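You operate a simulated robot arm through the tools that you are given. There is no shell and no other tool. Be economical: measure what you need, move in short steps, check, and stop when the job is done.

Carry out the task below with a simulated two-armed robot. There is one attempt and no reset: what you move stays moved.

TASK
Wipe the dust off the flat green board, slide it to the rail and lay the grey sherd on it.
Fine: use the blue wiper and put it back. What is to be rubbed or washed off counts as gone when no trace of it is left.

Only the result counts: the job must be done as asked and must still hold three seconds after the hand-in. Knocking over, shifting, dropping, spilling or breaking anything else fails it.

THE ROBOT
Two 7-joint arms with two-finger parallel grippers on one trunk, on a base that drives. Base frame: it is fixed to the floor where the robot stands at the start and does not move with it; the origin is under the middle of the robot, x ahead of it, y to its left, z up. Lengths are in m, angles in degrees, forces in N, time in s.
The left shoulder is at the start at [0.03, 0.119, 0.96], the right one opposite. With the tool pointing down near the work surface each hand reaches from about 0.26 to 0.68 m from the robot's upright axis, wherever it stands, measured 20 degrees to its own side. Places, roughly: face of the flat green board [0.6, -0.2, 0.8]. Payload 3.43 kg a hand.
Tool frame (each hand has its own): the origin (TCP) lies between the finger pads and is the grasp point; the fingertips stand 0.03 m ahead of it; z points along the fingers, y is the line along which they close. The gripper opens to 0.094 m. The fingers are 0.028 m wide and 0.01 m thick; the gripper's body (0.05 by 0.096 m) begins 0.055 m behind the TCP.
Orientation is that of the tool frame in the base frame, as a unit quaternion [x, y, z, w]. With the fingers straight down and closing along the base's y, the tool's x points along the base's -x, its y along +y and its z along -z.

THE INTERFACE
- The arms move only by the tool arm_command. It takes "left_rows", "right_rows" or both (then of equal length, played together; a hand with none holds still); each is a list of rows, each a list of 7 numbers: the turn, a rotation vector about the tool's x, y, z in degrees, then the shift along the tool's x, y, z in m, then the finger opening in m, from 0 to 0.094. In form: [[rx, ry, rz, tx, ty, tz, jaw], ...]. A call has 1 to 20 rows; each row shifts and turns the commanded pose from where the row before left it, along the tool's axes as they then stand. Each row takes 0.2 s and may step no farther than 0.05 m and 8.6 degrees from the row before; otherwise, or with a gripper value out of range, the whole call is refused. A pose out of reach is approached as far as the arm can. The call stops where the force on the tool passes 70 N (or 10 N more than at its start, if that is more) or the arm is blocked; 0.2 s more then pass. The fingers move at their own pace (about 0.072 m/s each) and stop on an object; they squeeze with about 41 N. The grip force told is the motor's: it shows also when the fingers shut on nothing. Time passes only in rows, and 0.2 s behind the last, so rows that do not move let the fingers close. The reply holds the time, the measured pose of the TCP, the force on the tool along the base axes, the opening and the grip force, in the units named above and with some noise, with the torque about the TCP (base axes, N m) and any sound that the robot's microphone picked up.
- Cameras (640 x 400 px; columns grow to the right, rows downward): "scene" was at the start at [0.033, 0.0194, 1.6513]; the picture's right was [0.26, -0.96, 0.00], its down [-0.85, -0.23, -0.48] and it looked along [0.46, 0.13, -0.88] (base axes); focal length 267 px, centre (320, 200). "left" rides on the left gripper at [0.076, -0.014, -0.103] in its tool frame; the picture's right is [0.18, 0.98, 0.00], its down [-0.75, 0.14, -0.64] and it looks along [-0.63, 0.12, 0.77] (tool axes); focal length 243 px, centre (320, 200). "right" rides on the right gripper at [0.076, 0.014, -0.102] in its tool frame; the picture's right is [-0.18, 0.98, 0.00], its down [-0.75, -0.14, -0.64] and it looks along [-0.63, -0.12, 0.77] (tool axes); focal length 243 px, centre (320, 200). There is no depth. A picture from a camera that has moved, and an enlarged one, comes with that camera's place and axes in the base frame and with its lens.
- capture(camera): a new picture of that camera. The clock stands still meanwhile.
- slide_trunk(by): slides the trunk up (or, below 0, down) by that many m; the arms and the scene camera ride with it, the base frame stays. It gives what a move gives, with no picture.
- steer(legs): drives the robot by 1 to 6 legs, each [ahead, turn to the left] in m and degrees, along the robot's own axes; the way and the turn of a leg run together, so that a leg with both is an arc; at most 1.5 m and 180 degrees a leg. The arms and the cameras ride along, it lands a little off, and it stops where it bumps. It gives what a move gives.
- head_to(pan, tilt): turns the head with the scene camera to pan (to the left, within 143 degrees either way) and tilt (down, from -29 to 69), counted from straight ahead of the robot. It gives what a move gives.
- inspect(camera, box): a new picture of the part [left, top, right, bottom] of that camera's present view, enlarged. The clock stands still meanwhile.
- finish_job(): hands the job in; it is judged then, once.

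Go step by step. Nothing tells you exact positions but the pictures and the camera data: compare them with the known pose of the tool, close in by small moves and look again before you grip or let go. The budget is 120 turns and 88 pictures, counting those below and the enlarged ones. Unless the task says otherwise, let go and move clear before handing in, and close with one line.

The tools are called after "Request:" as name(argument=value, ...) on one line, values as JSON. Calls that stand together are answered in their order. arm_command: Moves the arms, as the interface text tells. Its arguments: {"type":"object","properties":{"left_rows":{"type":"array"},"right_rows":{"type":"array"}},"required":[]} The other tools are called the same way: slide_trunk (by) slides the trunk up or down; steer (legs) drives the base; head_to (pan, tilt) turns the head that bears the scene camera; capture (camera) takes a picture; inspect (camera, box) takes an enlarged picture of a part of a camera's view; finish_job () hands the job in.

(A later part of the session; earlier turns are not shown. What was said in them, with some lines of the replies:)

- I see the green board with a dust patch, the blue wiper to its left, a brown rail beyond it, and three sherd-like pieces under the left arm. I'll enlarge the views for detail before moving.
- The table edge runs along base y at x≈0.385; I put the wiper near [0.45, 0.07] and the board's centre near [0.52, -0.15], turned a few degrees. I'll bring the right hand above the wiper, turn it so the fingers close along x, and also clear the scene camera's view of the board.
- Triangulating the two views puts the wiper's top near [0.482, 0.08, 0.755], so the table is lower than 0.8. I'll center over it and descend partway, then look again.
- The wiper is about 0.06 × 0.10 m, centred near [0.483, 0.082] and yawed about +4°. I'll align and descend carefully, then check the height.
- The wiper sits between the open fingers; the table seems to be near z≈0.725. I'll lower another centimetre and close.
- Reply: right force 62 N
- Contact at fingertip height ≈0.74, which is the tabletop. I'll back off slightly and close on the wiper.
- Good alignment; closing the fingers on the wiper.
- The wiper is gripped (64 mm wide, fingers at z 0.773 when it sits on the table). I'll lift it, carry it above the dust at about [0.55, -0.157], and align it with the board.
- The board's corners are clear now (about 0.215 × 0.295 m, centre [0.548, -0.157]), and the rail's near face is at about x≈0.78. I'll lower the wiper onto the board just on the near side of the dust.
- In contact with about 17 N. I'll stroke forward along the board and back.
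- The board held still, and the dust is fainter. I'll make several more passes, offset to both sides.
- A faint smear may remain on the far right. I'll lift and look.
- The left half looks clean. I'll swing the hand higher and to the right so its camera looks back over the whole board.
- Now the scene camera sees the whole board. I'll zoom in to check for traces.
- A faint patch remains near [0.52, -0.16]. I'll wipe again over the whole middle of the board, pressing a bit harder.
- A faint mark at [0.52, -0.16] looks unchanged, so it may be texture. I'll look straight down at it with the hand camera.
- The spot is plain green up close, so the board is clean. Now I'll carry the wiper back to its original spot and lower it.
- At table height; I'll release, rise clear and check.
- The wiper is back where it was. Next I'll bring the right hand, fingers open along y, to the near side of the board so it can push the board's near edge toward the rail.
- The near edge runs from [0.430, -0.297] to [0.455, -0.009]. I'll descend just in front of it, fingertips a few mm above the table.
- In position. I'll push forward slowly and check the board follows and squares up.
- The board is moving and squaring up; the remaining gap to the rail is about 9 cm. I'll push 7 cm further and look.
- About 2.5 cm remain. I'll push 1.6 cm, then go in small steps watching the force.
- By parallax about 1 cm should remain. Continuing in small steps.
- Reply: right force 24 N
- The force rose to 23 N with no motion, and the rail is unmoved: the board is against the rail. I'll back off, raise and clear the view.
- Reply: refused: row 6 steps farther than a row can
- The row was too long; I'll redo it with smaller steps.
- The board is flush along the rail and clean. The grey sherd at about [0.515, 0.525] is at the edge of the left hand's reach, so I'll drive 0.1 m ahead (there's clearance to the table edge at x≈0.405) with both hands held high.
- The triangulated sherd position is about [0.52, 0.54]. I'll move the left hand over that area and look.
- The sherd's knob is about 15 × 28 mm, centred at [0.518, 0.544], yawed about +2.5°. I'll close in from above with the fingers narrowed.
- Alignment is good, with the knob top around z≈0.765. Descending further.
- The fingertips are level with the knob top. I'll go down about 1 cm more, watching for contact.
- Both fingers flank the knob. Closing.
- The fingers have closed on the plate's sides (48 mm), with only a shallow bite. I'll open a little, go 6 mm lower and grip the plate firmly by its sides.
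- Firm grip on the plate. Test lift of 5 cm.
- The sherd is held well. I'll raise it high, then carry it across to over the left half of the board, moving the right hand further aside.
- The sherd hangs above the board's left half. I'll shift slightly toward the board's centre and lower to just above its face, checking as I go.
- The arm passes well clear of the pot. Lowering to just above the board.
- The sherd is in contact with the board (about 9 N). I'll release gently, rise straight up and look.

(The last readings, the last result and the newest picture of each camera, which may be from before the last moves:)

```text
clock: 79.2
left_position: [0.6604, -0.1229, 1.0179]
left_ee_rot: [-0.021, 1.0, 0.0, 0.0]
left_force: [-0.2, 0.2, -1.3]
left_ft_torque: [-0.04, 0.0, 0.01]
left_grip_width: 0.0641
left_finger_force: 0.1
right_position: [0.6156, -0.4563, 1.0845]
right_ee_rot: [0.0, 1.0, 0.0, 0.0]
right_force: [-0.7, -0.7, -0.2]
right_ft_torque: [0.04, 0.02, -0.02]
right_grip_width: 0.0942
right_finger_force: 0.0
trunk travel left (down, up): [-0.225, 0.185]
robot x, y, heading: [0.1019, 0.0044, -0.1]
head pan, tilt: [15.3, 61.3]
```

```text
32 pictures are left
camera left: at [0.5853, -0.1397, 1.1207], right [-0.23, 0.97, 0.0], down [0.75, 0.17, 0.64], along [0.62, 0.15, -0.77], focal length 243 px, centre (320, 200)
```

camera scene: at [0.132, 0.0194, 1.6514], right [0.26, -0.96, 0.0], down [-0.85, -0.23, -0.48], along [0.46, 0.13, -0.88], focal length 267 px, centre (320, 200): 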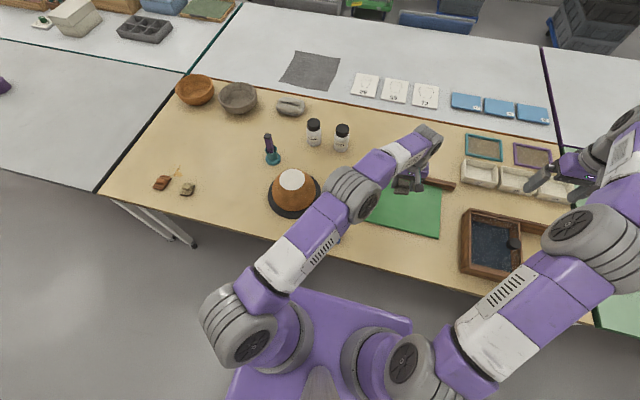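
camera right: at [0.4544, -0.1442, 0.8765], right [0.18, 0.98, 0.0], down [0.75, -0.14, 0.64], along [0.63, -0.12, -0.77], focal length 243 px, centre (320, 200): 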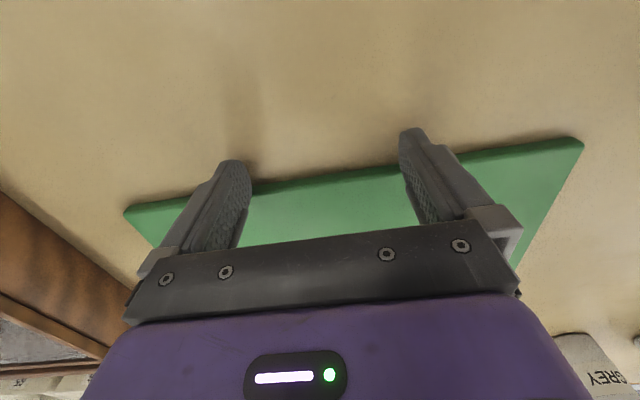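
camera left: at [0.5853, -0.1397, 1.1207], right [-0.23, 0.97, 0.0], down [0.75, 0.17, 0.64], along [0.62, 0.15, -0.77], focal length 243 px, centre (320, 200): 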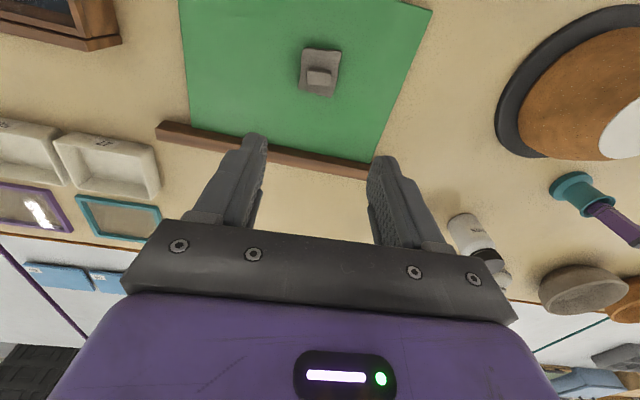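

The sherd lies on the board. I'll move the left hand aside and make a final check from the scene camera.

Request:
arm_command(left_rows=[[0, 0, 0, 0, 0.04, 0, 0.064], [0, 0, 0, 0, 0.04, 0, 0.064], [0, 0, 0, 0, 0.04, 0, 0.064], [0, 0, 0, 0, 0.04, 0, 0.064], [0, 0, 0, 0, 0.04, 0, 0.064], [0, 0, 0, 0, 0.04, 0, 0.064], [0, 0, 0, 0, 0.04, 0, 0.064], [0, 0, 0, 0, 0.04, 0, 0.064], [0, 0, 0, 0, 0.04, 0, 0.064], [0, 0, 0, 0, 0.04, 0, 0.064]])

Request:
capture(camera="scene")

Request:
inspect(camera="scene", box=[340, 150, 470, 250])

```text
clock: 81.3
left_position: [0.6431, 0.2765, 1.0155]
left_ee_rot: [-0.021, 1.0, 0.0, 0.0]
left_force: [0.3, 0.9, -0.7]
left_ft_torque: [0.0, -0.02, 0.02]
left_grip_width: 0.0642
left_finger_force: 0.0
right_position: [0.6156, -0.4552, 1.0845]
right_ee_rot: [0.0, 1.0, 0.0, 0.0]
right_force: [0.2, 0.0, -0.1]
right_ft_torque: [-0.03, -0.02, 0.0]
right_grip_width: 0.0941
right_finger_force: 0.0
trunk travel left (down, up): [-0.225, 0.185]
robot x, y, heading: [0.0965, 0.0021, 0.1]
head pan, tilt: [15.3, 61.3]
```

```text
31 pictures are left
camera scene: at [0.1322, 0.0205, 1.6513], right [0.26, -0.96, 0.0], down [-0.85, -0.23, -0.48], along [0.46, 0.13, -0.88], focal length 267 px, centre (320, 200)
```

scene: 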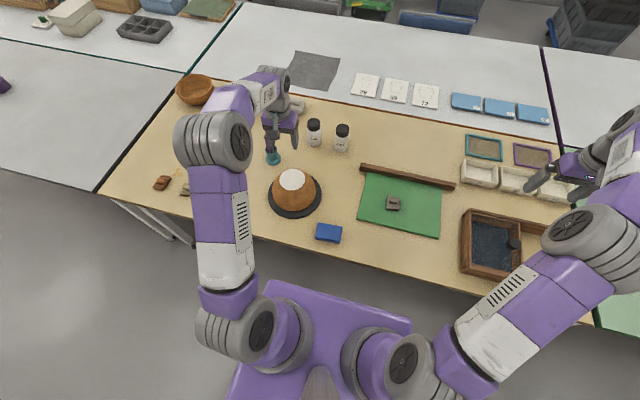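

```text
4.00 times, centred on (405, 200) of scene
camera zoom: at [0.1322, 0.0205, 1.6513], right [0.26, -0.96, 0.0], down [-0.85, -0.23, -0.48], along [0.46, 0.13, -0.88], focal length 1067 px, centre (-20, 200)
```

zoom: 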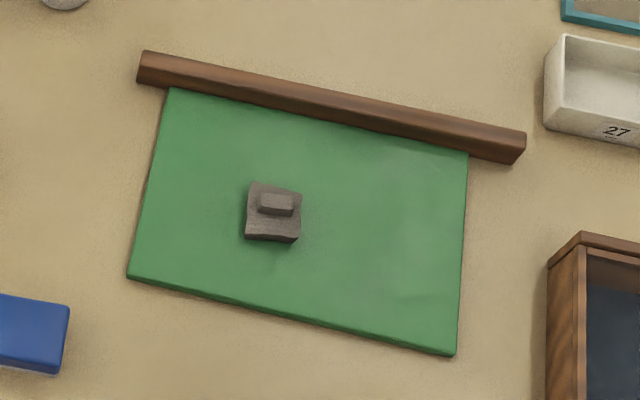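

The board is clean and flush against the rail, the sherd lies on it, the wiper is back in its place, and both hands are clear. I'm handing in.

Request:
finish_job()

```text
The job is handed in.
```

The green board is wiped with no dust visible in the last close-ups and now sits flush against the rail. The grey sherd is laid on it, and the blue wiper is back within about 5 mm of where it started.
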